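You operate a simulated robot arm through the tools that you are given. There is no shell and no other tool. Be economical: measure what you need, move in short steps, check, and stop when the job is done.

Carry out the task below with a simulated two-armed robot. There is one attempt and no reset: what you move stays moved.

JOB
Lay the steel tray with the gauze size and spatula colour that the card shows, and cover it.
Fine: both come from the drawer; shut it again.

It is judged by the outcome, as a careful person would: the job done as asked, and still so three seconds after it is handed in. It fails if anything else is knocked over, pushed out of place, dropped, spilled or broken. A push-on lid holds only when it is set on centred and level and pressed home; a screw cap is set on level and turned clockwise until tight.

ROBOT AND FRAMES
Two 7-joint arms with two-finger parallel grippers on one trunk, on a base that drives. Base frame: it is fixed to the floor where the robot stands at the start and does not move with it; the origin is under the middle of the robot, x ahead of it, y to its left, z up. Lengths are in mm, angles in degrees, forces in N, time in s.
The left shoulder is at the start at [20, 138, 1069], the right one opposite. With the tool pointing down near the work surface each hand reaches from about 100 to 480 mm from the robot's upright axis, wherever it stands, measured 20 degrees to its own side. Places, roughly: inside of the plain steel tray [600, -100, 800]; lid with a dark knob (30x21x6 cm) [500, 200, 800]; plain steel tray (29x19x5 cm) [600, -100, 800]; trolley drawer [500, 100, 700]. Payload 1.57 kg a hand.
Tool frame (each hand has its own): the origin (TCP) lies between the finger pads and is the grasp point; the fingertips stand 30 mm ahead of it; z points along the fingers, y is the line along which they close. Largest opening 80 mm; finger width 17, thickness 12; the body of the gripper, 40 by 82 mm, starts 80 mm behind the TCP.
Orientation is that of the tool frame in the base frame, as [roll, pitch, yaw] about the fixed x, y, z axes, in that order (R = Rz(yaw) Ry(pitch) Rx(roll)). With the fingers straight down and closing along the base's y, the tool's x points along the base's -x, its y along +y and its z along -z.

CONTROLS
- The arms move only by the tool jog_arm. It takes "left_targets", "right_targets" or both (then of equal length, played together; a hand with none holds still); each is one flat list of numbers, 7 for each row, row after row: the gripper command, from -1 (fully open) to 1 (shut), values between in proportion, then the shift along the tool's x, y, z in mm, then the turn, a rotation vector about the tool's x, y, z in degrees. In form: [grip, x, y, z, ax, ay, az, grip, x, y, z, ax, ay, az, ...]. A call has 1 to 10 rows; each row shifts and turns the commanded pose from where the row before left it, along the tool's axes as they then stand. Rows are played at 5 a second. More than 50 mm and 8.6 degrees between two rows, or a gripper value outside its range, and nothing of the call is played. A pose out of reach is approached as far as the arm can. The call stops where the force on the tool passes 40 N (or 10 N more than at its start, if that is more) or the arm is blocked; 0.2 s more then pass. Each finger travels about 45 mm/s and halts on what it meets, pressing with about 41 N; the grip force reading is that of the motor and also rises with nothing between the fingers. The clock runs only during rows and for 0.2 s after the last one: add rows that do not move to give the fingers time. It gives the time, the measured TCP pose, the force on the tool (base axes), the opening and the grip force at its end, in the units of the frame above (readings bear some noise), with the torque about the TCP (base axes, N m) and any sound that the robot's microphone picked up.
- Cameras (640 x 400 px; columns grow to the right, rows downward): "scene" is now at [185.1, -11.8, 947.3]; the picture's right is [-0.12, -0.99, 0.00], its down [-0.61, 0.07, -0.79] and it looks along [0.78, -0.09, -0.62] (base axes); focal length 214 px, centre (320, 200). "left" rides on the left gripper at [72, 7, -122] in its tool frame; the picture's right is [-0.09, 1.00, 0.00], its down [-0.84, -0.08, -0.54] and it looks along [-0.54, -0.05, 0.84] (tool axes); focal length 238 px, centre (320, 200). "right" rides on the right gripper at [72, -7, -122] in its tool frame; the picture's right is [0.09, 1.00, 0.00], its down [-0.84, 0.08, -0.54] and it looks along [-0.54, 0.05, 0.84] (tool axes); focal length 238 px, centre (320, 200). There is no depth. A picture from a camera that has moved, and an enlarged one, comes with that camera's place and axes in the base frame and with its lens.
- camera(camera): a new picture of that camera. It takes no simulated time.
- lift_body(by): slides the trunk up (or, below 0, down) by that many mm; the arms and the scene camera ride with it, the base frame stays. It gives what a move gives, with no picture.
- steer(legs): drives the robot by 1 to 6 legs, each [ahead, left, turn to the left] in mm, mm and degrees, along the robot's own axes; the way and the turn of a leg run together, so that a leg with both is an arc; at most 1500 mm and 180 degrees a leg. The arms and the cameras ride along, it lands a little off, and it stops where it bumps. It gives what a move gives.
- pan_tilt(pan, tilt): turns the head with the scene camera to pan (to the left, within 60 degrees either way) and tilt (down, from -29 to 69), counted from straight ahead of the robot. It gives what a move gives.
- inspect(camera, box): a new picture of the part [left, top, right, bottom] of that camera's present view, enlarged. It takes no simulated time.
- hand_in(): hands the job in; it is judged then, once.

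Go step by step. Nothing tells you exact positions but the pictures and the camera data: compare them with the known pose of the tool, close in by small moves and look again before you grip or let go. The budget is 120 turns and 88 pictures, counting those below and the enlarged ones. Unless the task says otherwise, let go and move clear before handing in, and close with one line.

The tools are called after "Request:" by a JSON object that holds its "fn" and its "kwargs". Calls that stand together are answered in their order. jog_arm: Moves the arms, as the interface text tells. Its arguments: {"type":"object","properties":{"left_targets":{"type":"array"},"right_targets":{"type":"array"}},"required":[]} The other tools are called the same way: lift_body (by) slides the trunk up or down; steer (legs) drives the base; pan_tilt (pan, tilt) turns the head that bears the scene camera; camera (camera) takes a picture; inspect (camera, box) takes an enlarged picture of a part of a camera's view; hand_in () hands the job in.

At the start:

```text
clock: 0.0
left_tcp_pos: [293.5, 126.5, 899.1]
left_tcp_rot: [179.9, -49.5, -179.5]
left_force: [-0.6, 0.7, 0.3]
left_moment: [-0.01, 0.02, 0.0]
left_gripper_width: 80.2
left_finger_force: 0.0
right_tcp_pos: [368.6, -205.9, 929.2]
right_tcp_rot: [180.0, -22.4, 179.5]
right_force: [-0.3, 0.0, 1.5]
right_moment: [-0.01, -0.04, 0.0]
right_gripper_width: 79.9
right_finger_force: 0.1
trunk travel left (down, up): [-444.0, 796.0]
robot x, y, heading: [0.2, 1.6, -0.0]
head pan, tilt: [-6.8, 38.0]
```

scene: 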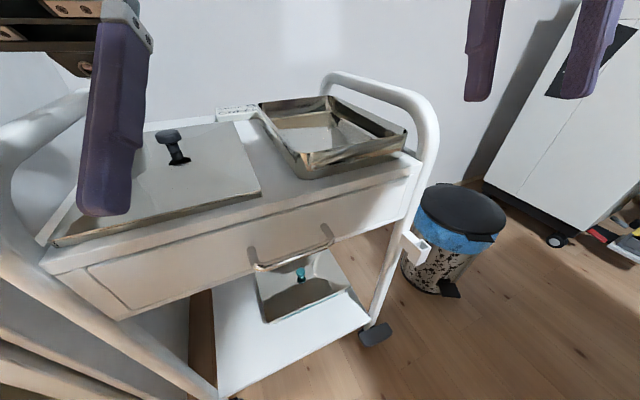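
right: 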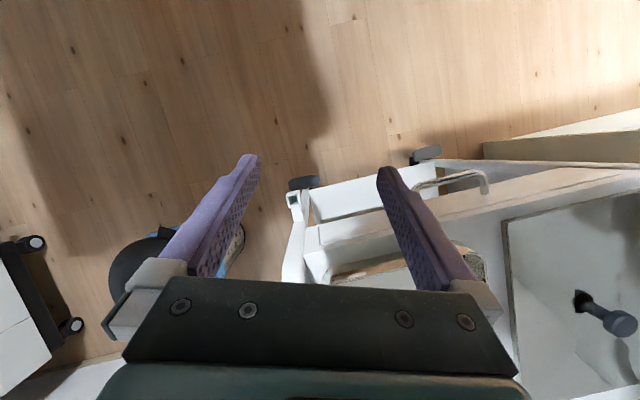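
left: 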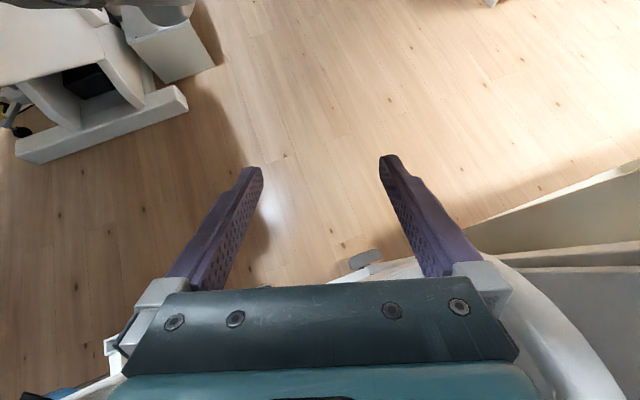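

I see the trolley with the lid on the left, the tray on the right, and a small white card behind. I look closer at the card and the top.

Request:
{"fn": "inspect", "kwargs": {"camera": "scene", "box": [200, 80, 280, 130]}}

Request:
{"fn": "inspect", "kwargs": {"camera": "scene", "box": [20, 60, 460, 335]}}

```text
8.00 times, centred on (240, 105) of scene
camera zoom: at [185.1, -11.8, 947.3], right [-0.12, -0.99, 0.0], down [-0.61, 0.07, -0.79], along [0.78, -0.09, -0.62], focal length 1716 px, centre (960, 960)
```

zoom: 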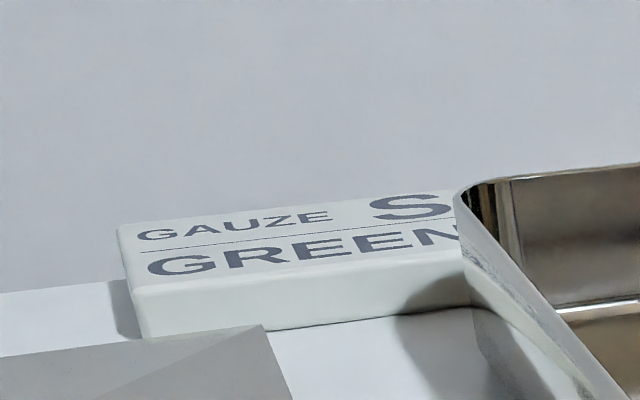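

```text
1.45 times, centred on (240, 198) of scene
camera zoom: at [185.1, -11.8, 947.3], right [-0.12, -0.99, 0.0], down [-0.61, 0.07, -0.79], along [0.78, -0.09, -0.62], focal length 312 px, centre (436, 204)
```

zoom: 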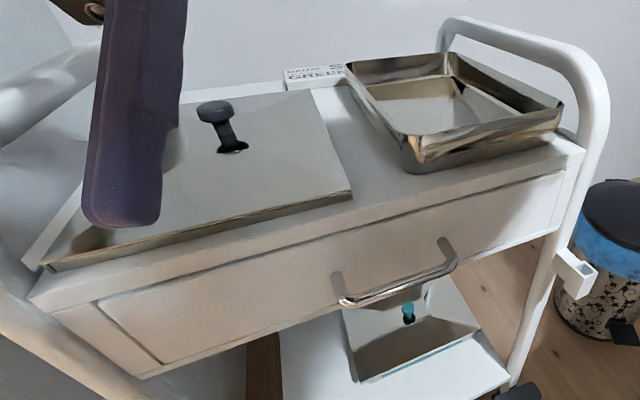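

The card reads gauze S and spatula GREEN. The trolley is turned about 20° to the left relative to me. I raise the trunk for a better view and to clear the arms.

Request:
{"fn": "lift_body", "kwargs": {"by": 200}}

Request:
{"fn": "pan_tilt", "kwargs": {"pan": 10, "tilt": 50}}

Request:
{"fn": "camera", "kwargs": {"camera": "scene"}}

```text
clock: 2.2
left_tcp_pos: [293.9, 126.8, 1098.7]
left_tcp_rot: [179.9, -49.7, -179.6]
left_force: [-0.3, -0.2, 0.4]
left_moment: [0.0, 0.01, 0.05]
left_gripper_width: 80.0
left_finger_force: 0.1
right_tcp_pos: [368.1, -206.4, 1128.0]
right_tcp_rot: [-180.0, -22.6, 179.6]
right_force: [-0.3, -0.4, -0.6]
right_moment: [0.0, 0.02, -0.01]
right_gripper_width: 80.2
right_finger_force: 0.0
trunk travel left (down, up): [-644.0, 596.0]
robot x, y, heading: [-0.7, 2.3, 0.1]
head pan, tilt: [-6.8, 38.0]
```

```text
clock: 3.0
left_tcp_pos: [292.0, 126.7, 1098.6]
left_tcp_rot: [179.9, -49.6, -179.5]
left_force: [-1.0, -0.1, -0.1]
left_moment: [0.01, 0.01, 0.01]
left_gripper_width: 80.2
left_finger_force: 0.0
right_tcp_pos: [368.7, -205.3, 1128.9]
right_tcp_rot: [-180.0, -22.6, 179.6]
right_force: [-0.6, -0.4, 0.1]
right_moment: [-0.01, 0.06, 0.01]
right_gripper_width: 80.1
right_finger_force: 0.1
trunk travel left (down, up): [-644.0, 596.0]
robot x, y, heading: [-3.4, -1.1, -0.2]
head pan, tilt: [10.0, 50.0]
```

```text
82 pictures are left
camera scene: at [175.3, 11.7, 1130.3], right [0.17, -0.98, 0.0], down [-0.75, -0.13, -0.64], along [0.63, 0.11, -0.77], focal length 214 px, centre (320, 200)
```

scene: 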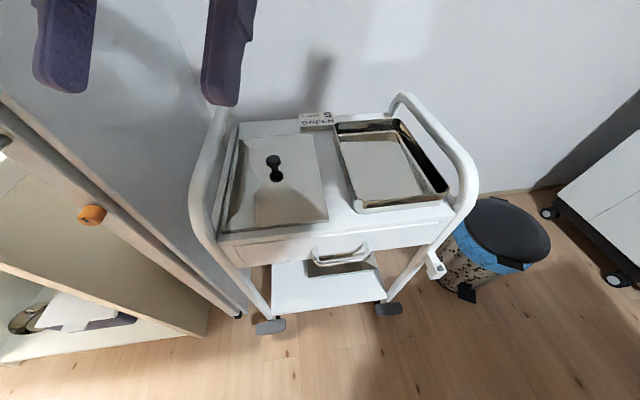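

The trolley is yawed about 20.5°, front edge centre near (421, 4), drawer handle near (370, 7, 700). I look straight down to see how much room my base has.

Request:
{"fn": "pan_tilt", "kwargs": {"pan": 0, "tilt": 69}}

Request:
{"fn": "camera", "kwargs": {"camera": "scene"}}

```text
clock: 3.8
left_tcp_pos: [292.0, 126.9, 1098.0]
left_tcp_rot: [180.0, -49.8, -179.5]
left_force: [-0.3, 0.0, -0.7]
left_moment: [0.0, -0.01, 0.0]
left_gripper_width: 79.9
left_finger_force: 0.0
right_tcp_pos: [369.3, -204.6, 1128.1]
right_tcp_rot: [180.0, -22.6, 179.6]
right_force: [1.4, 0.1, 0.4]
right_moment: [-0.02, -0.02, -0.01]
right_gripper_width: 80.1
right_finger_force: 0.1
trunk travel left (down, up): [-644.0, 596.0]
robot x, y, heading: [-1.9, 5.4, -0.0]
head pan, tilt: [0.0, 68.8]
```

```text
81 pictures are left
camera scene: at [155.4, -1.6, 1108.3], right [0.0, -1.0, 0.0], down [-0.93, 0.0, -0.36], along [0.36, 0.0, -0.93], focal length 214 px, centre (320, 200)
```

scene: 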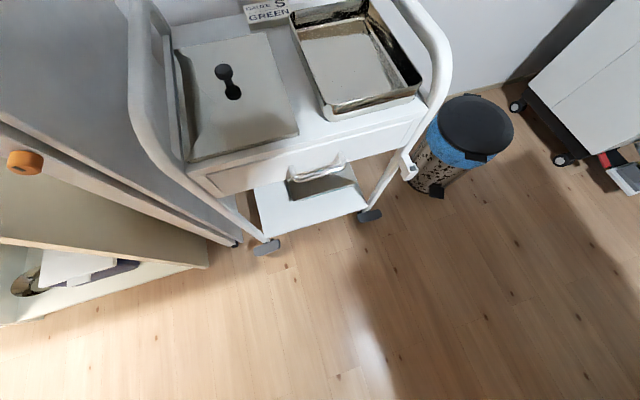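

The floor shows clear room around me. I move onto the trolley's centre line, squared up, about 480 mm from its front edge.

Request:
{"fn": "steer", "kwargs": {"legs": [[-27, -168, 0], [0, 0, 20.5]]}}

Request:
{"fn": "pan_tilt", "kwargs": {"pan": 0, "tilt": 50}}

Request:
{"fn": "camera", "kwargs": {"camera": "scene"}}

```text
clock: 6.3
left_tcp_pos: [203.0, 56.7, 1098.7]
left_tcp_rot: [179.9, -49.6, -159.0]
left_force: [-0.1, -0.6, 0.5]
left_moment: [0.03, 0.01, 0.0]
left_gripper_width: 80.2
left_finger_force: 0.1
right_tcp_pos: [388.7, -229.0, 1129.3]
right_tcp_rot: [-180.0, -22.4, -160.1]
right_force: [0.1, -0.1, -0.5]
right_moment: [-0.03, -0.01, 0.02]
right_gripper_width: 80.1
right_finger_force: 0.1
trunk travel left (down, up): [-644.0, 596.0]
robot x, y, heading: [-31.4, -162.5, 20.7]
head pan, tilt: [0.0, 68.8]
```

```text
clock: 7.2
left_tcp_pos: [202.7, 55.7, 1098.2]
left_tcp_rot: [179.9, -49.7, -159.1]
left_force: [0.3, -0.6, 0.7]
left_moment: [0.04, -0.01, -0.02]
left_gripper_width: 80.1
left_finger_force: 0.0
right_tcp_pos: [389.2, -228.4, 1129.4]
right_tcp_rot: [180.0, -22.6, -160.2]
right_force: [0.1, 0.4, 0.1]
right_moment: [-0.02, -0.02, 0.02]
right_gripper_width: 79.9
right_finger_force: 0.0
trunk travel left (down, up): [-644.0, 596.0]
robot x, y, heading: [-27.9, -162.9, 20.2]
head pan, tilt: [0.0, 50.0]
```

```text
80 pictures are left
camera scene: at [137.8, -104.2, 1130.2], right [0.35, -0.94, 0.0], down [-0.72, -0.27, -0.64], along [0.6, 0.22, -0.77], focal length 214 px, centre (320, 200)
```

scene: 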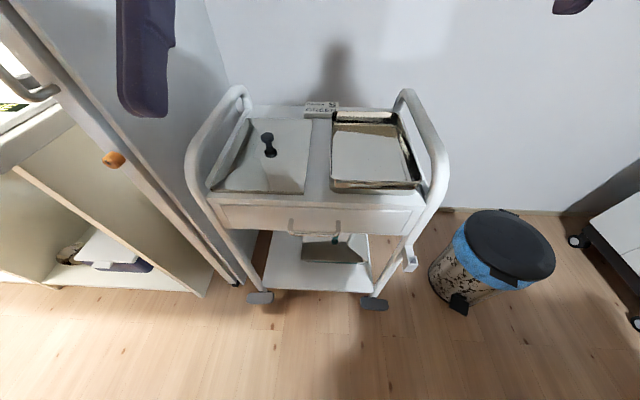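

Squared up. I lower the trunk for a closer look at the handle and heights.

Request:
{"fn": "inspect", "kwargs": {"camera": "scene", "box": [190, 80, 450, 300]}}

Request:
{"fn": "lift_body", "kwargs": {"by": -250}}

Request:
{"fn": "inspect", "kwargs": {"camera": "scene", "box": [120, 0, 520, 250]}}

```text
1.82 times, centred on (320, 190) of scene
camera zoom: at [137.8, -104.2, 1130.2], right [0.35, -0.94, 0.0], down [-0.72, -0.27, -0.64], along [0.6, 0.22, -0.77], focal length 390 px, centre (320, 218)
```

zoom: 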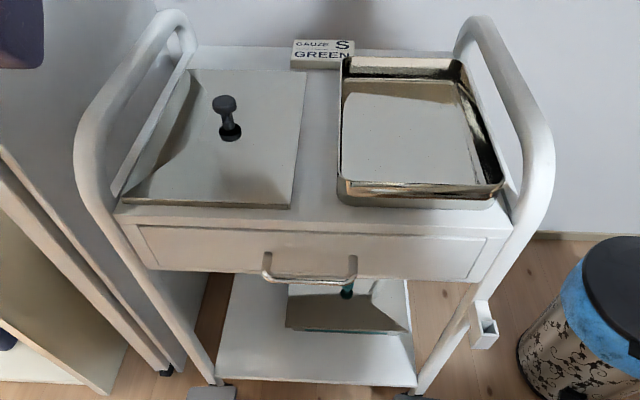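

```text
clock: 9.8
left_tcp_pos: [201.4, 56.2, 848.1]
left_tcp_rot: [179.9, -49.8, -159.1]
left_force: [-1.0, -0.3, 0.4]
left_moment: [0.0, -0.02, -0.03]
left_gripper_width: 80.2
left_finger_force: 0.0
right_tcp_pos: [390.3, -228.3, 879.0]
right_tcp_rot: [-179.9, -22.6, -160.2]
right_force: [-0.2, 0.1, -0.2]
right_moment: [-0.02, 0.02, -0.02]
right_gripper_width: 79.9
right_finger_force: 0.0
trunk travel left (down, up): [-394.0, 846.0]
robot x, y, heading: [-26.9, -166.2, 20.3]
head pan, tilt: [0.0, 50.0]
```

```text
1.60 times, centred on (320, 125) of scene
camera zoom: at [137.9, -104.2, 880.3], right [0.35, -0.94, 0.0], down [-0.72, -0.27, -0.64], along [0.6, 0.22, -0.77], focal length 343 px, centre (320, 320)
```

zoom: 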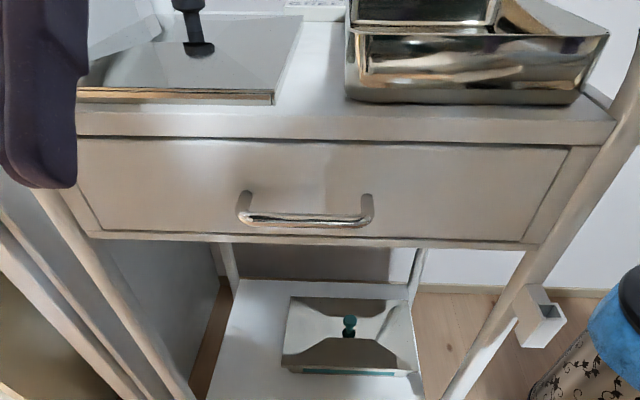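

Bar of the handle: about 426 mm ahead, z 713, drawer face at 460, top at 788 (robot axes). I will hook it with the right hand's closed fingers from above; first turning the tool vertical and moving to just before the handle.

Request:
{"fn": "jog_arm", "kwargs": {"right_targets": [1, 0, 40, 0, 0, -7.53, 0, 1, 0, 40, 0, 0, -7.53, 0, 1, 0, 40, 0, 0, -7.53, 0, 1, -15, 35, 40, 0, 0, 0, 1, -15, 34, 39, 0, 0, 0, 1, 0, 0, 0, 0, 0, 0]}}

Request:
{"fn": "camera", "kwargs": {"camera": "right"}}

Request:
{"fn": "camera", "kwargs": {"camera": "scene"}}

```text
refused: row 4 steps farther than a row can; nothing moved
```

```text
77 pictures are left
camera right: at [375.1, -241.1, 1020.3], right [-0.42, 0.91, 0.04], down [0.9, 0.41, 0.18], along [0.15, 0.11, -0.98], focal length 238 px, centre (320, 200)
```

right: 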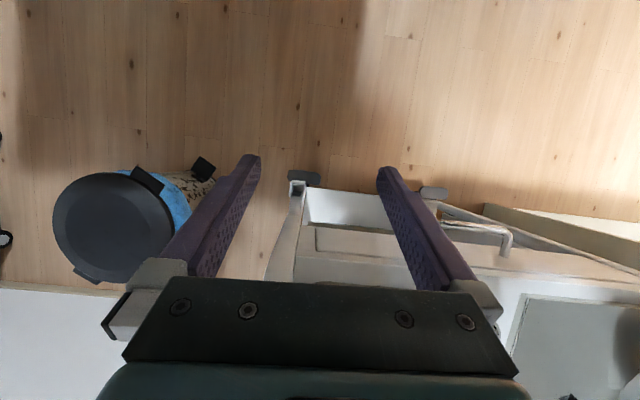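

```text
76 pictures are left
camera scene: at [137.9, -104.2, 880.3], right [0.35, -0.94, 0.0], down [-0.72, -0.27, -0.64], along [0.6, 0.22, -0.77], focal length 214 px, centre (320, 200)
```

scene: 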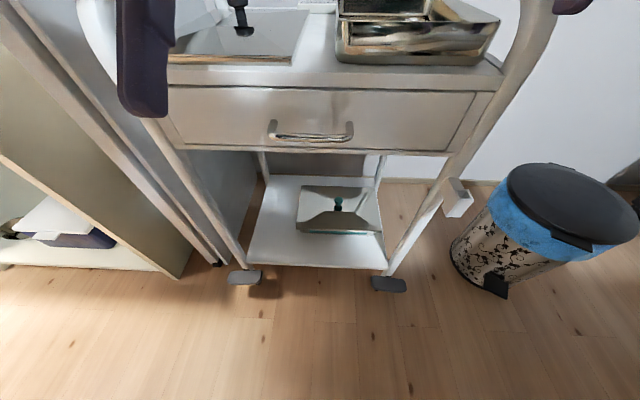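

Refused for step size; I split the steps.

Request:
{"fn": "jog_arm", "kwargs": {"right_targets": [1, 0, 40, 0, 0, -7.53, 0, 1, 0, 40, 0, 0, -7.53, 0, 1, 0, 40, 0, 0, -7.53, 0, 1, -10, 23, 26, 0, 0, 0, 1, -10, 23, 26, 0, 0, 0, 1, -10, 23, 27, 0, 0, 0, 1, 0, 0, 0, 0, 0, 0]}}

Request:
{"fn": "camera", "kwargs": {"camera": "right"}}

Request:
{"fn": "camera", "kwargs": {"camera": "scene"}}

```text
clock: 11.3
left_tcp_pos: [201.8, 55.6, 849.8]
left_tcp_rot: [179.8, -49.6, -159.0]
left_force: [0.1, 0.5, 0.6]
left_moment: [-0.01, -0.01, 0.0]
left_gripper_width: 80.0
left_finger_force: 0.0
right_tcp_pos: [353.2, -41.9, 799.1]
right_tcp_rot: [180.0, 0.1, -160.1]
right_force: [0.1, -0.8, 0.3]
right_moment: [0.0, -0.03, 0.0]
right_gripper_width: 0.0
right_finger_force: 21.5
trunk travel left (down, up): [-394.0, 846.0]
robot x, y, heading: [-24.4, -164.6, 20.4]
head pan, tilt: [0.0, 50.0]
```

```text
75 pictures are left
camera right: at [288.8, -71.8, 922.8], right [-0.43, 0.9, 0.0], down [0.76, 0.36, 0.54], along [0.49, 0.23, -0.84], focal length 238 px, centre (320, 200)
```

right: 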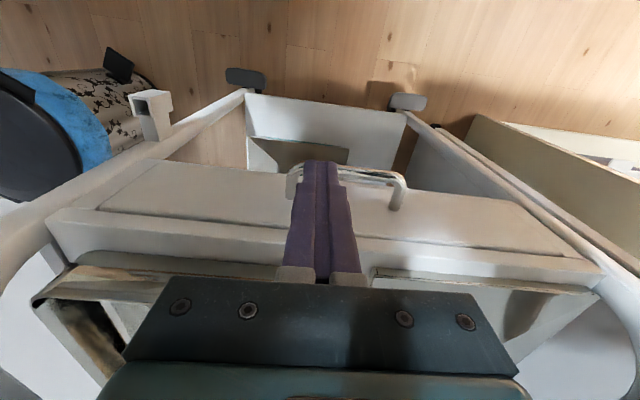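

```text
74 pictures are left
camera scene: at [138.0, -104.4, 880.3], right [0.35, -0.94, 0.0], down [-0.72, -0.27, -0.64], along [0.6, 0.22, -0.77], focal length 214 px, centre (320, 200)
```

scene: 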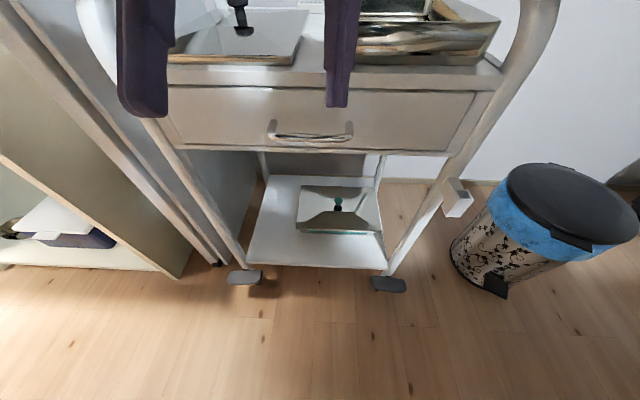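

The bar lies 28 mm ahead of the TCP and the drawer face about 64 mm. I check the top panel's edge before moving in.

Request:
{"fn": "inspect", "kwargs": {"camera": "right", "box": [270, 150, 470, 275]}}

```text
3.20 times, centred on (370, 212) of right
camera zoom: at [288.8, -71.8, 922.8], right [-0.43, 0.9, 0.0], down [0.76, 0.36, 0.54], along [0.49, 0.23, -0.84], focal length 763 px, centre (160, 160)
```

zoom: 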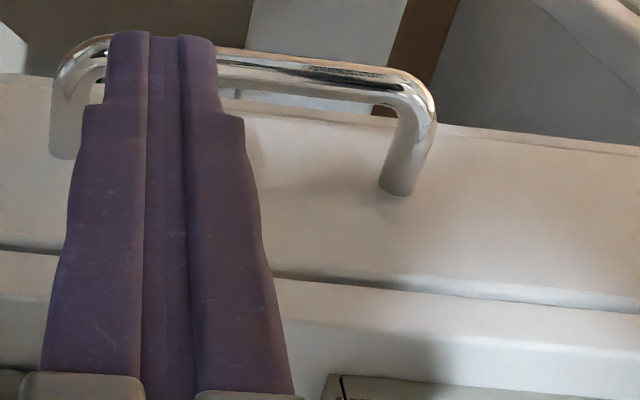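

Edges agree (panel 61 mm, face 64 mm). I move 47 mm forward above the gap and lower the fingers behind the bar.

Request:
{"fn": "jog_arm", "kwargs": {"right_targets": [1, -24, 0, 0, 0, 0, 0, 1, -23, 0, 0, 0, 0, 0, 1, 0, 0, 15, 0, 0, 0, 1, 0, 0, 15, 0, 0, 0, 1, 0, 0, 10, 0, 0, 0, 1, 0, 0, 0, 0, 0, 0]}}

Request:
{"fn": "inspect", "kwargs": {"camera": "right", "box": [220, 100, 420, 225]}}

Request:
{"fn": "inspect", "kwargs": {"camera": "scene", "box": [260, 70, 400, 157]}}

```text
clock: 12.8
left_tcp_pos: [202.9, 56.0, 849.0]
left_tcp_rot: [179.8, -49.7, -159.1]
left_force: [-0.7, 0.2, -1.5]
left_moment: [-0.04, 0.01, -0.01]
left_gripper_width: 79.8
left_finger_force: 0.1
right_tcp_pos: [394.9, -27.1, 760.2]
right_tcp_rot: [179.9, 0.1, -160.1]
right_force: [0.2, 0.6, -0.4]
right_moment: [0.0, 0.02, 0.0]
right_gripper_width: 0.2
right_finger_force: 21.6
right hand out of reach, approached as far as the arm can: row 5
trunk travel left (down, up): [-394.0, 846.0]
robot x, y, heading: [-28.3, -166.3, 20.4]
head pan, tilt: [0.0, 50.0]
```

```text
3.20 times, centred on (320, 162) of right
camera zoom: at [330.9, -57.3, 883.0], right [-0.43, 0.9, 0.0], down [0.76, 0.36, 0.54], along [0.49, 0.23, -0.84], focal length 763 px, centre (320, 320)
```

zoom: 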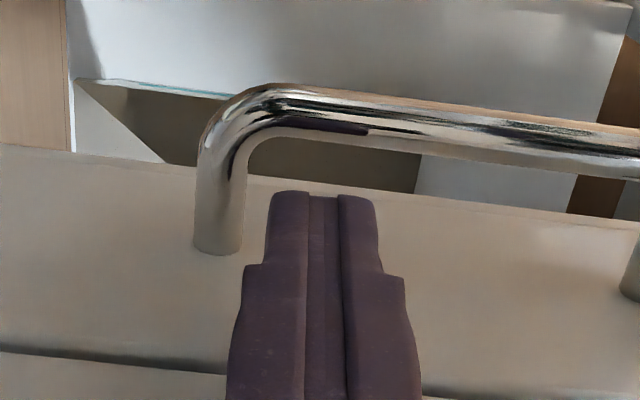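

```text
4.57 times, centred on (330, 114) of scene
camera zoom: at [137.9, -104.2, 880.3], right [0.35, -0.94, 0.0], down [-0.72, -0.27, -0.64], along [0.6, 0.22, -0.77], focal length 980 px, centre (274, 595)
```

zoom: 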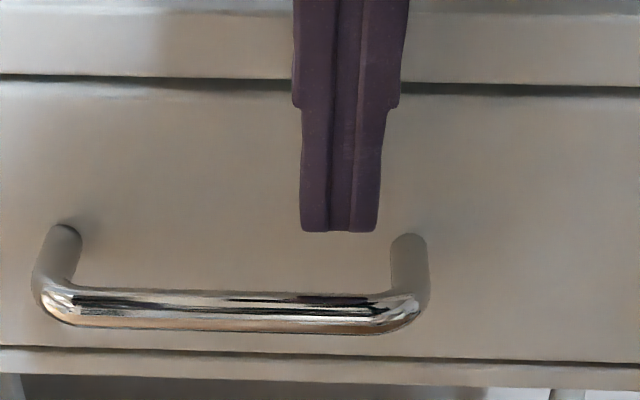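

The arm is at its limit there, so I lower the trunk by 40 mm to bring the fingers behind the bar.

Request:
{"fn": "lift_body", "kwargs": {"by": -40}}

Request:
{"fn": "inspect", "kwargs": {"camera": "scene", "box": [260, 50, 400, 137]}}

```text
clock: 13.6
left_tcp_pos: [201.1, 55.8, 808.5]
left_tcp_rot: [180.0, -49.8, -159.1]
left_force: [-0.4, 1.0, -0.2]
left_moment: [0.0, -0.01, -0.05]
left_gripper_width: 79.9
left_finger_force: 0.2
right_tcp_pos: [394.9, -27.4, 720.7]
right_tcp_rot: [-179.9, 0.0, -160.1]
right_force: [0.0, 0.1, -1.8]
right_moment: [-0.01, 0.01, 0.01]
right_gripper_width: 0.1
right_finger_force: 20.8
trunk travel left (down, up): [-354.0, 886.0]
robot x, y, heading: [-26.8, -166.2, 20.3]
head pan, tilt: [0.0, 50.0]
```

```text
4.57 times, centred on (330, 94) of scene
camera zoom: at [137.9, -104.1, 840.2], right [0.35, -0.94, 0.0], down [-0.72, -0.27, -0.64], along [0.6, 0.22, -0.77], focal length 980 px, centre (274, 687)
```

zoom: 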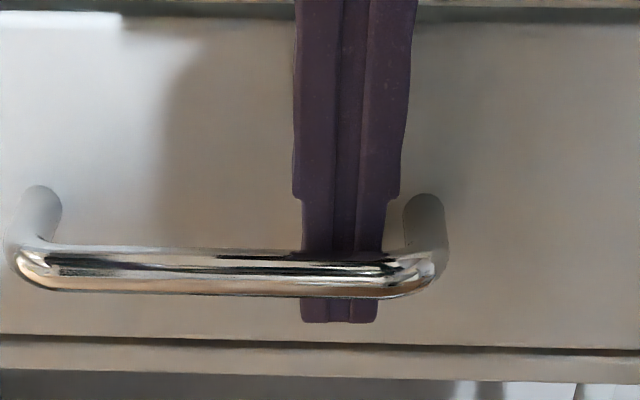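

The fingers are hooked behind the bar. I pull gently back by arm and watch the force.

Request:
{"fn": "jog_arm", "kwargs": {"right_targets": [1, 12, 0, 0, 0, 0, 0, 1, 20, 0, 0, 0, 0, 0, 1, 25, 0, 0, 0, 0, 0, 1, 25, 0, 0, 0, 0, 0, 1, 25, 0, 0, 0, 0, 0, 1, 0, 0, 0, 0, 0, 0]}}

Request:
{"fn": "camera", "kwargs": {"camera": "scene"}}

```text
clock: 15.0
left_tcp_pos: [202.5, 56.7, 808.1]
left_tcp_rot: [179.9, -49.7, -159.1]
left_force: [1.0, -0.1, -0.2]
left_moment: [-0.02, 0.0, -0.01]
left_gripper_width: 79.9
left_finger_force: 0.1
right_tcp_pos: [299.2, -60.7, 719.7]
right_tcp_rot: [-179.9, -0.1, -160.1]
right_force: [0.3, 0.7, 0.2]
right_moment: [-0.03, -0.01, 0.0]
right_gripper_width: 0.1
right_finger_force: 21.1
right hand out of reach, approached as far as the arm can: row 1
trunk travel left (down, up): [-354.0, 886.0]
robot x, y, heading: [-27.9, -165.1, 20.6]
head pan, tilt: [0.0, 50.0]
```

```text
69 pictures are left
camera scene: at [137.9, -104.0, 840.3], right [0.35, -0.94, 0.0], down [-0.72, -0.27, -0.64], along [0.6, 0.22, -0.77], focal length 214 px, centre (320, 200)
```

scene: 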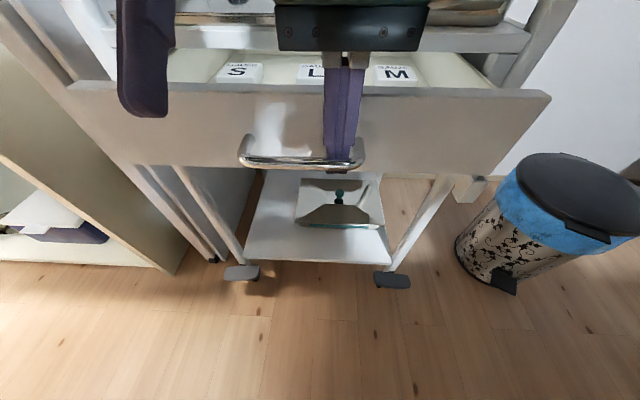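

The drawer slides easily, showing labels S, L, M. I pull further by driving back.

Request:
{"fn": "steer", "kwargs": {"legs": [[-130, 0, 0]]}}

Request:
{"fn": "camera", "kwargs": {"camera": "scene"}}

```text
clock: 16.3
left_tcp_pos: [81.1, 14.5, 808.5]
left_tcp_rot: [179.9, -49.7, -159.1]
left_force: [-0.1, 0.3, 0.2]
left_moment: [0.01, -0.03, 0.03]
left_gripper_width: 80.1
left_finger_force: 0.2
right_tcp_pos: [177.2, -103.7, 719.0]
right_tcp_rot: [179.9, 0.1, -160.0]
right_force: [-1.3, 6.0, -4.5]
right_moment: [0.12, 0.0, -0.03]
right_gripper_width: 0.1
right_finger_force: 21.3
trunk travel left (down, up): [-354.0, 886.0]
robot x, y, heading: [-149.9, -208.2, 20.6]
head pan, tilt: [0.0, 50.0]
```

```text
68 pictures are left
camera scene: at [16.4, -147.7, 840.1], right [0.35, -0.94, 0.0], down [-0.72, -0.27, -0.64], along [0.6, 0.23, -0.77], focal length 214 px, centre (320, 200)
```

scene: 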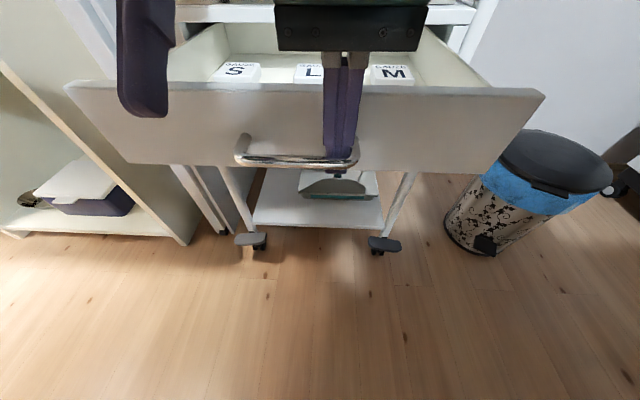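

Drawer is well open. I loosen the hook, raise the trunk and look inside.

Request:
{"fn": "jog_arm", "kwargs": {"right_targets": [1, -6, 2, 0, 0, 0, 0]}}

Request:
{"fn": "lift_body", "kwargs": {"by": 300}}

Request:
{"fn": "camera", "kwargs": {"camera": "scene"}}

```text
clock: 16.7
left_tcp_pos: [81.7, 11.8, 808.0]
left_tcp_rot: [179.9, -49.7, -158.9]
left_force: [0.5, -0.7, 0.2]
left_moment: [-0.04, 0.01, 0.02]
left_gripper_width: 79.9
left_finger_force: 0.1
right_tcp_pos: [183.0, -100.9, 718.8]
right_tcp_rot: [179.9, 0.1, -160.1]
right_force: [0.3, -0.3, -0.4]
right_moment: [0.03, 0.03, -0.01]
right_gripper_width: 0.0
right_finger_force: 21.5
trunk travel left (down, up): [-354.0, 886.0]
robot x, y, heading: [-146.1, -209.7, 20.3]
head pan, tilt: [0.0, 50.0]
```

```text
clock: 19.7
left_tcp_pos: [81.1, 12.0, 1108.2]
left_tcp_rot: [179.8, -49.7, -159.1]
left_force: [0.0, 0.9, -0.2]
left_moment: [0.01, 0.02, 0.01]
left_gripper_width: 80.2
left_finger_force: 0.1
right_tcp_pos: [183.7, -100.7, 1020.8]
right_tcp_rot: [179.9, 0.1, -160.1]
right_force: [-0.5, -0.3, 0.5]
right_moment: [-0.01, -0.01, 0.02]
right_gripper_width: 0.0
right_finger_force: 21.8
trunk travel left (down, up): [-654.0, 586.0]
robot x, y, heading: [-150.8, -207.0, 20.5]
head pan, tilt: [0.0, 50.0]
```

```text
67 pictures are left
camera scene: at [17.0, -149.1, 1140.2], right [0.35, -0.94, 0.0], down [-0.72, -0.27, -0.64], along [0.6, 0.22, -0.77], focal length 214 px, centre (320, 200)
```

scene: 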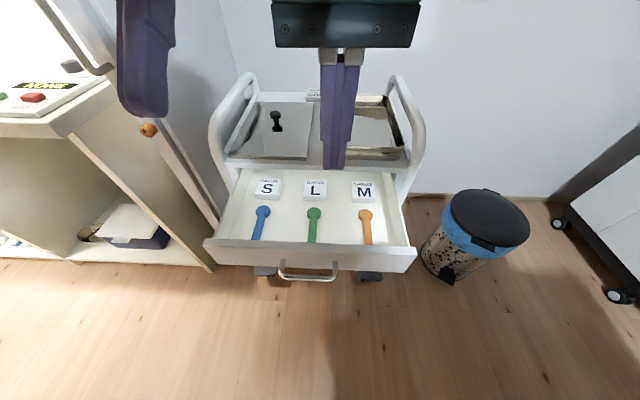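

Request:
{"fn": "inspect", "kwargs": {"camera": "scene", "box": [200, 160, 430, 290]}}

```text
2.78 times, centred on (315, 225) of scene
camera zoom: at [17.0, -149.1, 1140.2], right [0.35, -0.94, 0.0], down [-0.72, -0.27, -0.64], along [0.6, 0.22, -0.77], focal length 597 px, centre (334, 130)
```

zoom: 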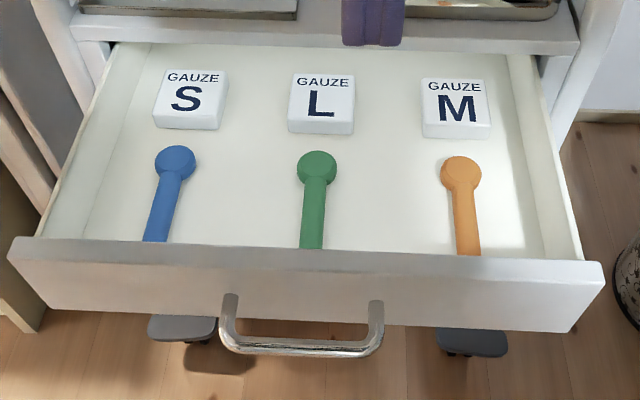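

The gauze S is at the drawer's back left; the green spatula lies in the centre. They are beyond arm's reach, so I drive ahead 115 mm and turn both tools vertical above the drawer.

Request:
{"fn": "steer", "kwargs": {"legs": [[115, 0, 0]]}}

Request:
{"fn": "jog_arm", "kwargs": {"left_targets": [-1, 0, 0, 0, 0, -8.3, 0, -1, 0, 0, 0, 0, -8.3, 0, -1, 0, 0, 0, 0, -8.3, 0, -1, 0, 0, 0, 0, -8.3, 0, -1, 0, 0, 0, 0, -8.3, 0, -1, 0, 0, 0, 0, -8.2, 0, -1, -40, 0, 20, 0, 0, 0, -1, -40, 0, 20, 0, 0, 0, -1, -40, 0, 20, 0, 0, 0, -1, -20, 0, 20, 0, 0, 0]}}

Request:
{"fn": "camera", "kwargs": {"camera": "left"}}

Request:
{"fn": "camera", "kwargs": {"camera": "scene"}}

```text
clock: 20.9
left_tcp_pos: [188.3, 51.4, 1108.4]
left_tcp_rot: [180.0, -49.7, -159.1]
left_force: [0.3, -0.1, 0.7]
left_moment: [0.05, 0.0, 0.0]
left_gripper_width: 79.8
left_finger_force: 0.1
right_tcp_pos: [288.6, -60.5, 1018.9]
right_tcp_rot: [179.9, 0.0, -160.0]
right_force: [-0.2, 0.4, 1.0]
right_moment: [0.01, 0.01, 0.0]
right_gripper_width: 0.1
right_finger_force: 21.2
trunk travel left (down, up): [-654.0, 586.0]
robot x, y, heading: [-40.7, -166.6, 20.5]
head pan, tilt: [0.0, 50.0]
```

```text
clock: 23.1
left_tcp_pos: [320.0, 100.5, 1029.0]
left_tcp_rot: [179.9, 0.0, -159.2]
left_force: [1.3, 1.0, 0.2]
left_moment: [-0.01, -0.02, 0.02]
left_gripper_width: 79.9
left_finger_force: 0.0
right_tcp_pos: [289.3, -61.3, 1019.9]
right_tcp_rot: [180.0, 0.2, -160.2]
right_force: [-0.6, -0.4, -1.1]
right_moment: [0.02, -0.03, 0.0]
right_gripper_width: 0.0
right_finger_force: 21.5
trunk travel left (down, up): [-654.0, 586.0]
robot x, y, heading: [-45.8, -169.4, 20.6]
head pan, tilt: [0.0, 50.0]
```

```text
65 pictures are left
camera left: at [251.5, 82.4, 1151.7], right [-0.27, 0.96, 0.0], down [0.81, 0.22, 0.54], along [0.52, 0.15, -0.84], focal length 238 px, centre (320, 200)
```

left: 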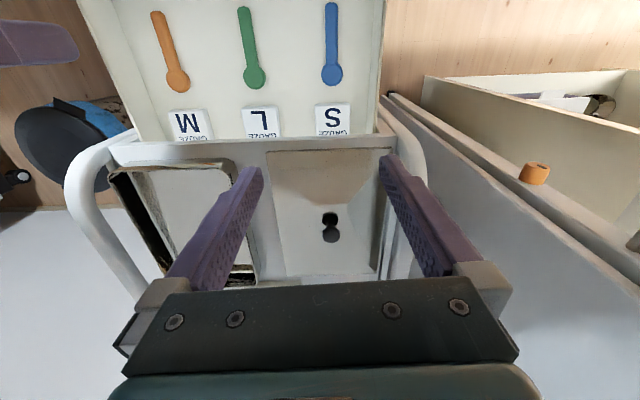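

```text
64 pictures are left
camera scene: at [123.3, -109.5, 1140.3], right [0.35, -0.94, 0.0], down [-0.72, -0.27, -0.64], along [0.6, 0.22, -0.77], focal length 214 px, centre (320, 200)
```

scene: 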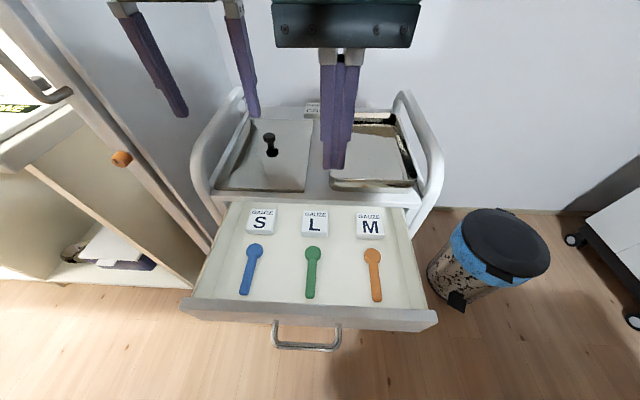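

Gauze S lies about 475 ahead, 143 left; its rear is slightly under the top panel's edge, so I'll grip it a little in front of its centre. I drive 50 mm closer, line up the left hand and lower the trunk.

Request:
{"fn": "steer", "kwargs": {"legs": [[50, 0, 0]]}}

Request:
{"fn": "jog_arm", "kwargs": {"left_targets": [-1, 18, 19, 0, 0, 0, 0, -1, 0, 0, 0, 0, 0, 0]}}

Request:
{"fn": "lift_body", "kwargs": {"by": -200}}

Request:
{"fn": "camera", "kwargs": {"camera": "left"}}

Request:
{"fn": "camera", "kwargs": {"camera": "scene"}}

```text
clock: 24.0
left_tcp_pos: [367.1, 117.7, 1030.0]
left_tcp_rot: [179.8, 0.1, -159.3]
left_force: [-0.8, -0.4, 0.6]
left_moment: [0.01, 0.0, 0.01]
left_gripper_width: 79.8
left_finger_force: 0.0
right_tcp_pos: [335.1, -43.9, 1019.7]
right_tcp_rot: [180.0, 0.0, -160.1]
right_force: [0.0, 0.6, -0.9]
right_moment: [0.0, 0.03, 0.0]
right_gripper_width: 0.1
right_finger_force: 21.4
trunk travel left (down, up): [-654.0, 586.0]
robot x, y, heading: [2.9, -146.1, 20.6]
head pan, tilt: [0.0, 50.0]
```

```text
clock: 24.6
left_tcp_pos: [343.8, 127.8, 1029.2]
left_tcp_rot: [179.9, 0.0, -159.2]
left_force: [0.0, 0.3, -1.1]
left_moment: [0.0, 0.01, 0.03]
left_gripper_width: 80.1
left_finger_force: 0.0
right_tcp_pos: [336.4, -43.2, 1019.6]
right_tcp_rot: [179.9, 0.0, -160.1]
right_force: [0.0, -0.7, 0.1]
right_moment: [0.01, 0.0, -0.03]
right_gripper_width: 0.1
right_finger_force: 21.2
trunk travel left (down, up): [-654.0, 586.0]
robot x, y, heading: [3.0, -154.7, 20.7]
head pan, tilt: [0.0, 50.0]
```

```text
clock: 26.8
left_tcp_pos: [343.5, 129.9, 829.7]
left_tcp_rot: [179.9, 0.0, -159.2]
left_force: [-0.7, 0.0, -0.1]
left_moment: [-0.02, -0.03, 0.01]
left_gripper_width: 80.0
left_finger_force: 0.0
right_tcp_pos: [336.9, -43.2, 818.7]
right_tcp_rot: [179.9, 0.0, -160.0]
right_force: [-0.5, 0.0, -0.6]
right_moment: [0.01, 0.02, -0.01]
right_gripper_width: 0.0
right_finger_force: 21.3
trunk travel left (down, up): [-454.0, 786.0]
robot x, y, heading: [7.7, -155.8, 20.6]
head pan, tilt: [0.0, 50.0]
```

```text
63 pictures are left
camera left: at [274.8, 110.0, 952.1], right [-0.27, 0.96, 0.0], down [0.81, 0.22, 0.54], along [0.52, 0.15, -0.84], focal length 238 px, centre (320, 200)
```

left: 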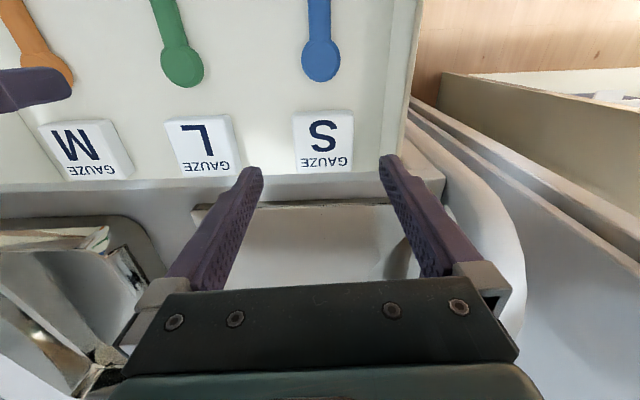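

```text
62 pictures are left
camera scene: at [170.2, -92.0, 940.3], right [0.35, -0.94, 0.0], down [-0.72, -0.27, -0.64], along [0.6, 0.22, -0.77], focal length 214 px, centre (320, 200)
```

scene: 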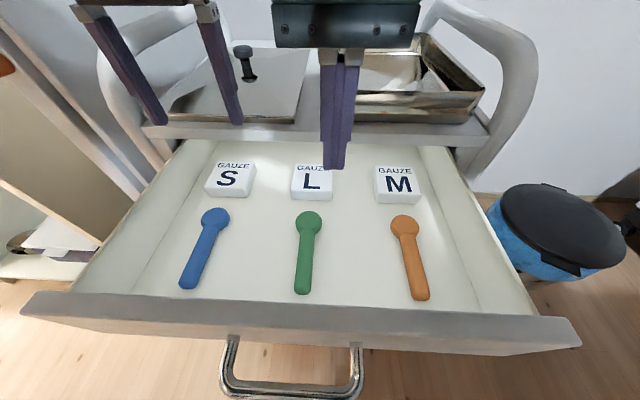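

Gauze S: 67 mm square, top near z 693, 14 mm ahead of the left TCP and centred sideways. I come down most of the way, tilting the tool 10° so its body clears the panel edge.

Request:
{"fn": "jog_arm", "kwargs": {"left_targets": [-1, -8, 1, 0, 0, 0, 0, -1, 0, 0, 27, 0, 0, 0, -1, 0, 0, 27, 0, 0, 0, -1, 0, 0, 27, 0, 0, 0, -1, 0, 0, 0, 0, -5, 0, -1, 0, 0, 0, 0, -5, 0, -1, 0, 0, 0, 0, 0, 0]}}

Request:
{"fn": "camera", "kwargs": {"camera": "left"}}

Request:
{"fn": "inspect", "kwargs": {"camera": "scene", "box": [120, 60, 360, 210]}}

```text
clock: 28.4
left_tcp_pos: [349.2, 132.6, 747.1]
left_tcp_rot: [179.9, 10.0, -159.1]
left_force: [-0.3, -1.0, 0.0]
left_moment: [0.02, -0.01, -0.03]
left_gripper_width: 79.8
left_finger_force: 0.0
right_tcp_pos: [335.5, -42.9, 818.8]
right_tcp_rot: [179.9, 0.0, -160.1]
right_force: [0.6, 0.0, 1.0]
right_moment: [0.01, 0.0, -0.03]
right_gripper_width: 0.1
right_finger_force: 21.2
trunk travel left (down, up): [-454.0, 786.0]
robot x, y, heading: [1.8, -153.4, 20.4]
head pan, tilt: [0.0, 50.0]
```

```text
61 pictures are left
camera left: at [262.7, 107.4, 856.5], right [-0.27, 0.96, 0.02], down [0.71, 0.19, 0.68], along [0.65, 0.2, -0.73], focal length 238 px, centre (320, 200)
```

left: 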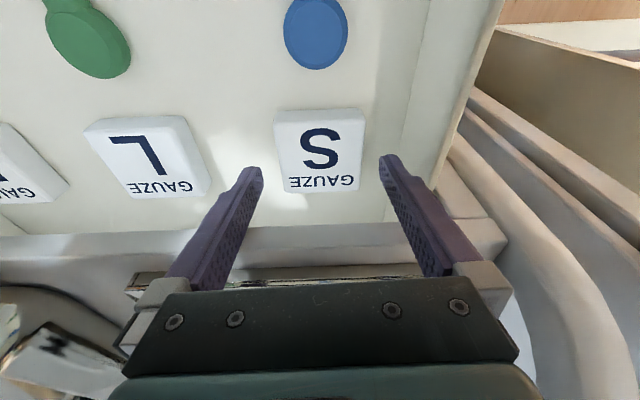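

```text
2.67 times, centred on (240, 135) of scene
camera zoom: at [170.3, -92.0, 940.3], right [0.35, -0.94, 0.0], down [-0.72, -0.27, -0.64], along [0.6, 0.22, -0.77], focal length 572 px, centre (533, 373)
```

zoom: 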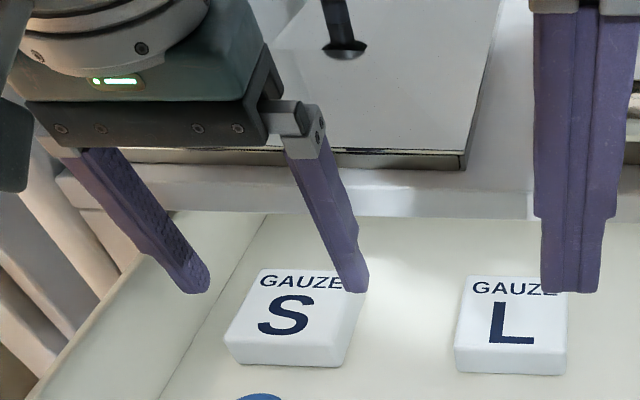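

The fingers straddle gauze S, about centred. I descend the last 39 mm straight down and close.

Request:
{"fn": "jog_arm", "kwargs": {"left_targets": [-1, 2.3, 0, 12.8, 0, 0, 0, -1, 2.3, 0, 12.8, 0, 0, 0, -1, 2.3, 0, 12.8, 0, 0, 0, -1, 0, 0, 0, 0, 0, 0, 1, 0, 0, 0, 0, 0, 0, 1, 0, 0, 0, 0, 0, 0, 1, 0, 0, 0, 0, 0, 0, 1, 0, 0, 0, 0, 0, 0]}}

Request:
{"fn": "inspect", "kwargs": {"camera": "scene", "box": [120, 60, 360, 210]}}

```text
clock: 30.2
left_tcp_pos: [350.1, 130.6, 709.2]
left_tcp_rot: [179.9, 10.1, -159.2]
left_force: [0.2, 0.3, 0.3]
left_moment: [0.0, 0.0, 0.02]
left_gripper_width: 64.4
left_finger_force: 40.7
right_tcp_pos: [336.3, -43.6, 819.4]
right_tcp_rot: [179.9, -0.1, -160.1]
right_force: [-0.6, 0.2, 0.0]
right_moment: [0.01, -0.02, 0.0]
right_gripper_width: 0.1
right_finger_force: 21.3
trunk travel left (down, up): [-454.0, 786.0]
robot x, y, heading: [4.6, -151.4, 20.5]
head pan, tilt: [0.0, 50.0]
```

```text
2.67 times, centred on (240, 135) of scene
camera zoom: at [170.2, -92.0, 940.2], right [0.35, -0.94, 0.0], down [-0.72, -0.27, -0.64], along [0.6, 0.22, -0.77], focal length 572 px, centre (533, 373)
```

zoom: 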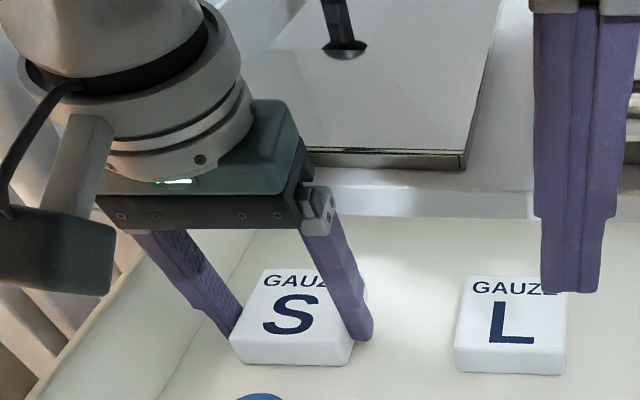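

Gauze S is gripped (64 mm). I lift it slightly, back it out from under the panel, and raise it.

Request:
{"fn": "jog_arm", "kwargs": {"left_targets": [1, -3.5, 0, -19.7, 0, 0, 0, 1, -2.6, 0, -14.8, 0, 0, 0, 1, 24.6, 0, -4.3, 0, 0, 0, 1, 24.6, 0, -4.3, 0, 0, 0, 1, -7, 0, -39.4, 0, 0, 0, 1, -7, 0, -39.4, 0, 0, 0, 1, -7, 0, -39.4, 0, 0, 0, 1, -7, 0, -39.4, 0, 0, 0]}}

Request:
{"fn": "camera", "kwargs": {"camera": "scene"}}

Request:
{"fn": "camera", "kwargs": {"camera": "right"}}

```text
clock: 32.0
left_tcp_pos: [304.3, 113.7, 903.9]
left_tcp_rot: [179.9, 10.0, -159.1]
left_force: [-0.8, 0.5, -0.3]
left_moment: [0.0, 0.02, -0.02]
left_gripper_width: 64.4
left_finger_force: 41.0
right_tcp_pos: [337.4, -43.0, 818.9]
right_tcp_rot: [179.9, 0.1, -160.1]
right_force: [0.0, 0.1, 1.3]
right_moment: [0.02, 0.04, 0.01]
right_gripper_width: 0.0
right_finger_force: 21.3
trunk travel left (down, up): [-454.0, 786.0]
robot x, y, heading: [5.6, -151.3, 20.5]
head pan, tilt: [0.0, 50.0]
```

```text
58 pictures are left
camera scene: at [170.3, -91.7, 940.2], right [0.35, -0.94, 0.0], down [-0.72, -0.27, -0.64], along [0.6, 0.22, -0.77], focal length 214 px, centre (320, 200)
```

scene: 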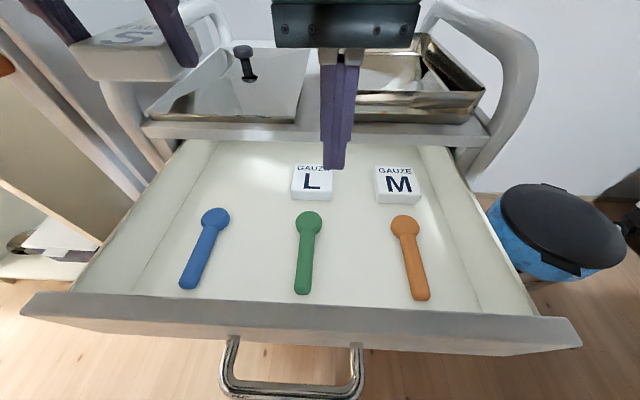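

```text
57 pictures are left
camera right: at [272.4, -73.9, 942.7], right [-0.43, 0.9, 0.0], down [0.76, 0.36, 0.54], along [0.49, 0.23, -0.84], focal length 238 px, centre (320, 200)
```

right: 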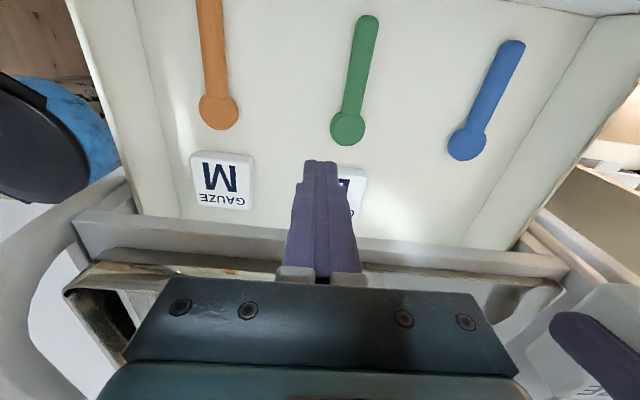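

Gauze S is up safely. The green spatula's shaft is about 40 mm nearer and 32 mm left of the right TCP, along my forward axis; I bring the right hand over it, partly open, and lower.

Request:
{"fn": "jog_arm", "kwargs": {"right_targets": [0, 20, 16, 0, 0, 0, 0, 0, 20, 16, 0, 0, 0, 0, 0, 0, 0, 35, 0, 0, 0, 0, 0, 0, 35, 0, 0, 0, 0, 0, 0, 25, 0, 0, 0, 0, 0, 0, 0, 0, 0, 0]}}

Request:
{"fn": "camera", "kwargs": {"camera": "right"}}

Request:
{"fn": "inspect", "kwargs": {"camera": "scene", "box": [220, 180, 420, 305]}}

```text
clock: 33.4
left_tcp_pos: [303.8, 114.2, 904.1]
left_tcp_rot: [179.9, 10.0, -159.2]
left_force: [-0.2, 0.4, -1.3]
left_moment: [0.01, 0.02, 0.01]
left_gripper_width: 64.5
left_finger_force: 41.3
right_tcp_pos: [286.5, -25.9, 723.0]
right_tcp_rot: [179.8, 0.1, -160.1]
right_force: [0.3, 0.3, 0.1]
right_moment: [-0.04, 0.02, 0.0]
right_gripper_width: 39.9
right_finger_force: 0.0
trunk travel left (down, up): [-454.0, 786.0]
robot x, y, heading: [3.1, -149.6, 20.2]
head pan, tilt: [0.0, 50.0]
```

```text
56 pictures are left
camera right: at [222.6, -57.3, 845.4], right [-0.43, 0.9, 0.0], down [0.76, 0.36, 0.54], along [0.49, 0.23, -0.84], focal length 238 px, centre (320, 200)
```

right: 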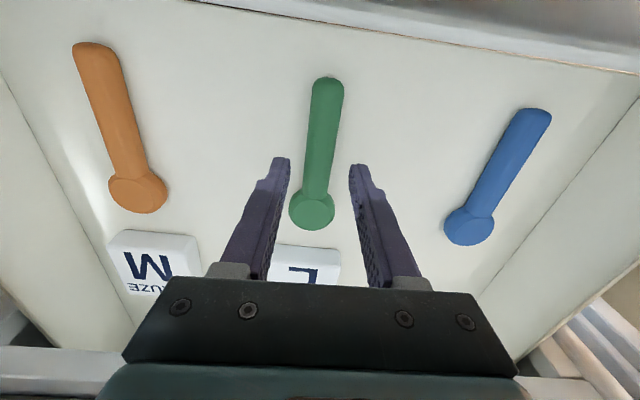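

```text
3.20 times, centred on (320, 242) of scene
camera zoom: at [170.2, -92.0, 940.3], right [0.35, -0.94, 0.0], down [-0.72, -0.27, -0.64], along [0.6, 0.22, -0.77], focal length 686 px, centre (320, 64)
```

zoom: 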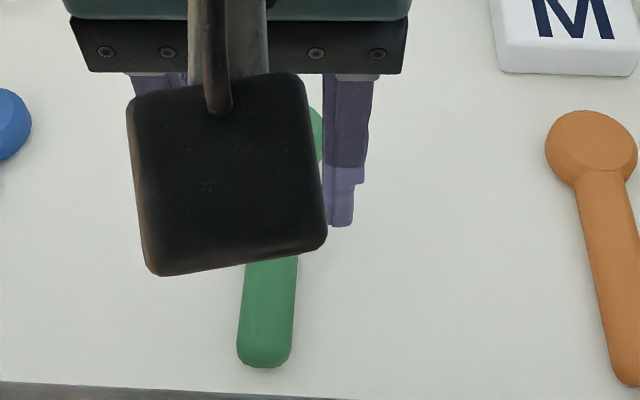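

The spatula's shaft is centred between the right fingers. I lower 16 mm and close.

Request:
{"fn": "jog_arm", "kwargs": {"right_targets": [0, 0, 0, 8, 0, 0, 0, 0, 0, 0, 8, 0, 0, 0, 0, 0, 0, 0, 0, 0, 0, 1, 0, 0, 0, 0, 0, 0, 1, 0, 0, 0, 0, 0, 0, 1, 0, 0, 0, 0, 0, 0, 1, 0, 0, 0, 0, 0, 0]}}

Request:
{"fn": "camera", "kwargs": {"camera": "right"}}

```text
clock: 35.0
left_tcp_pos: [303.3, 114.6, 904.2]
left_tcp_rot: [179.9, 10.0, -159.2]
left_force: [0.6, -0.1, 0.2]
left_moment: [-0.05, 0.0, 0.0]
left_gripper_width: 64.4
left_finger_force: 41.1
right_tcp_pos: [287.6, -27.0, 706.1]
right_tcp_rot: [179.9, 0.0, -160.0]
right_force: [0.1, 1.2, 0.6]
right_moment: [0.01, 0.02, 0.01]
right_gripper_width: 18.3
right_finger_force: 33.3
trunk travel left (down, up): [-454.0, 786.0]
robot x, y, heading: [2.8, -150.7, 20.3]
head pan, tilt: [0.0, 50.0]
```

```text
54 pictures are left
camera right: at [223.6, -57.7, 830.5], right [-0.43, 0.9, 0.0], down [0.76, 0.36, 0.54], along [0.49, 0.23, -0.84], focal length 238 px, centre (320, 200)
```

right: 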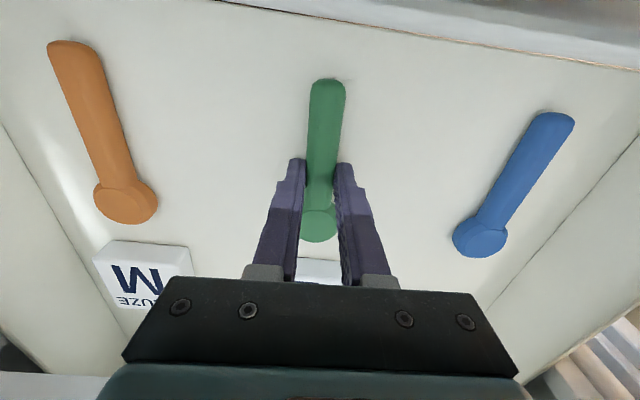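

The spatula is held (18 mm). I lift it 150 mm.

Request:
{"fn": "jog_arm", "kwargs": {"right_targets": [1, 0, 0, 0, 0, 0, 0, 1, 0, 0, -10, 0, 0, 0, 1, 0, 0, -40, 0, 0, 0, 1, 0, 0, -40, 0, 0, 0, 1, 0, 0, -40, 0, 0, 0, 1, 0, 0, -30, 0, 0, 0]}}

Request:
{"fn": "camera", "kwargs": {"camera": "right"}}

Request:
{"fn": "camera", "kwargs": {"camera": "scene"}}

```text
clock: 36.4
left_tcp_pos: [302.9, 114.4, 904.0]
left_tcp_rot: [179.9, 9.9, -159.2]
left_force: [0.7, -0.5, -0.5]
left_moment: [-0.01, -0.01, -0.01]
left_gripper_width: 64.6
left_finger_force: 41.5
right_tcp_pos: [286.9, -28.6, 868.2]
right_tcp_rot: [180.0, 0.0, -160.0]
right_force: [0.3, 0.4, -0.7]
right_moment: [0.02, 0.03, 0.01]
right_gripper_width: 18.5
right_finger_force: 33.3
trunk travel left (down, up): [-454.0, 786.0]
robot x, y, heading: [4.5, -152.7, 20.4]
head pan, tilt: [0.0, 50.0]
```

```text
53 pictures are left
camera right: at [223.4, -58.8, 992.0], right [-0.43, 0.9, 0.0], down [0.76, 0.36, 0.54], along [0.49, 0.23, -0.84], focal length 238 px, centre (320, 200)
```

right: 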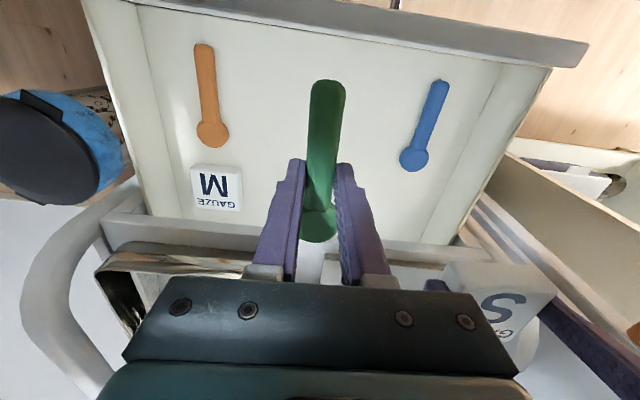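

```text
52 pictures are left
camera scene: at [170.3, -92.0, 940.2], right [0.35, -0.94, 0.0], down [-0.72, -0.27, -0.64], along [0.6, 0.22, -0.77], focal length 214 px, centre (320, 200)
```

scene: 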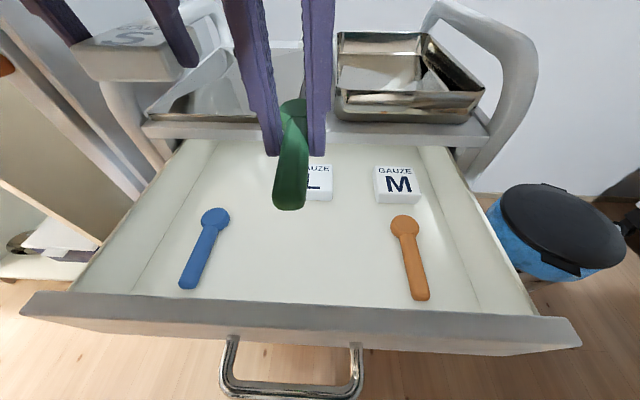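

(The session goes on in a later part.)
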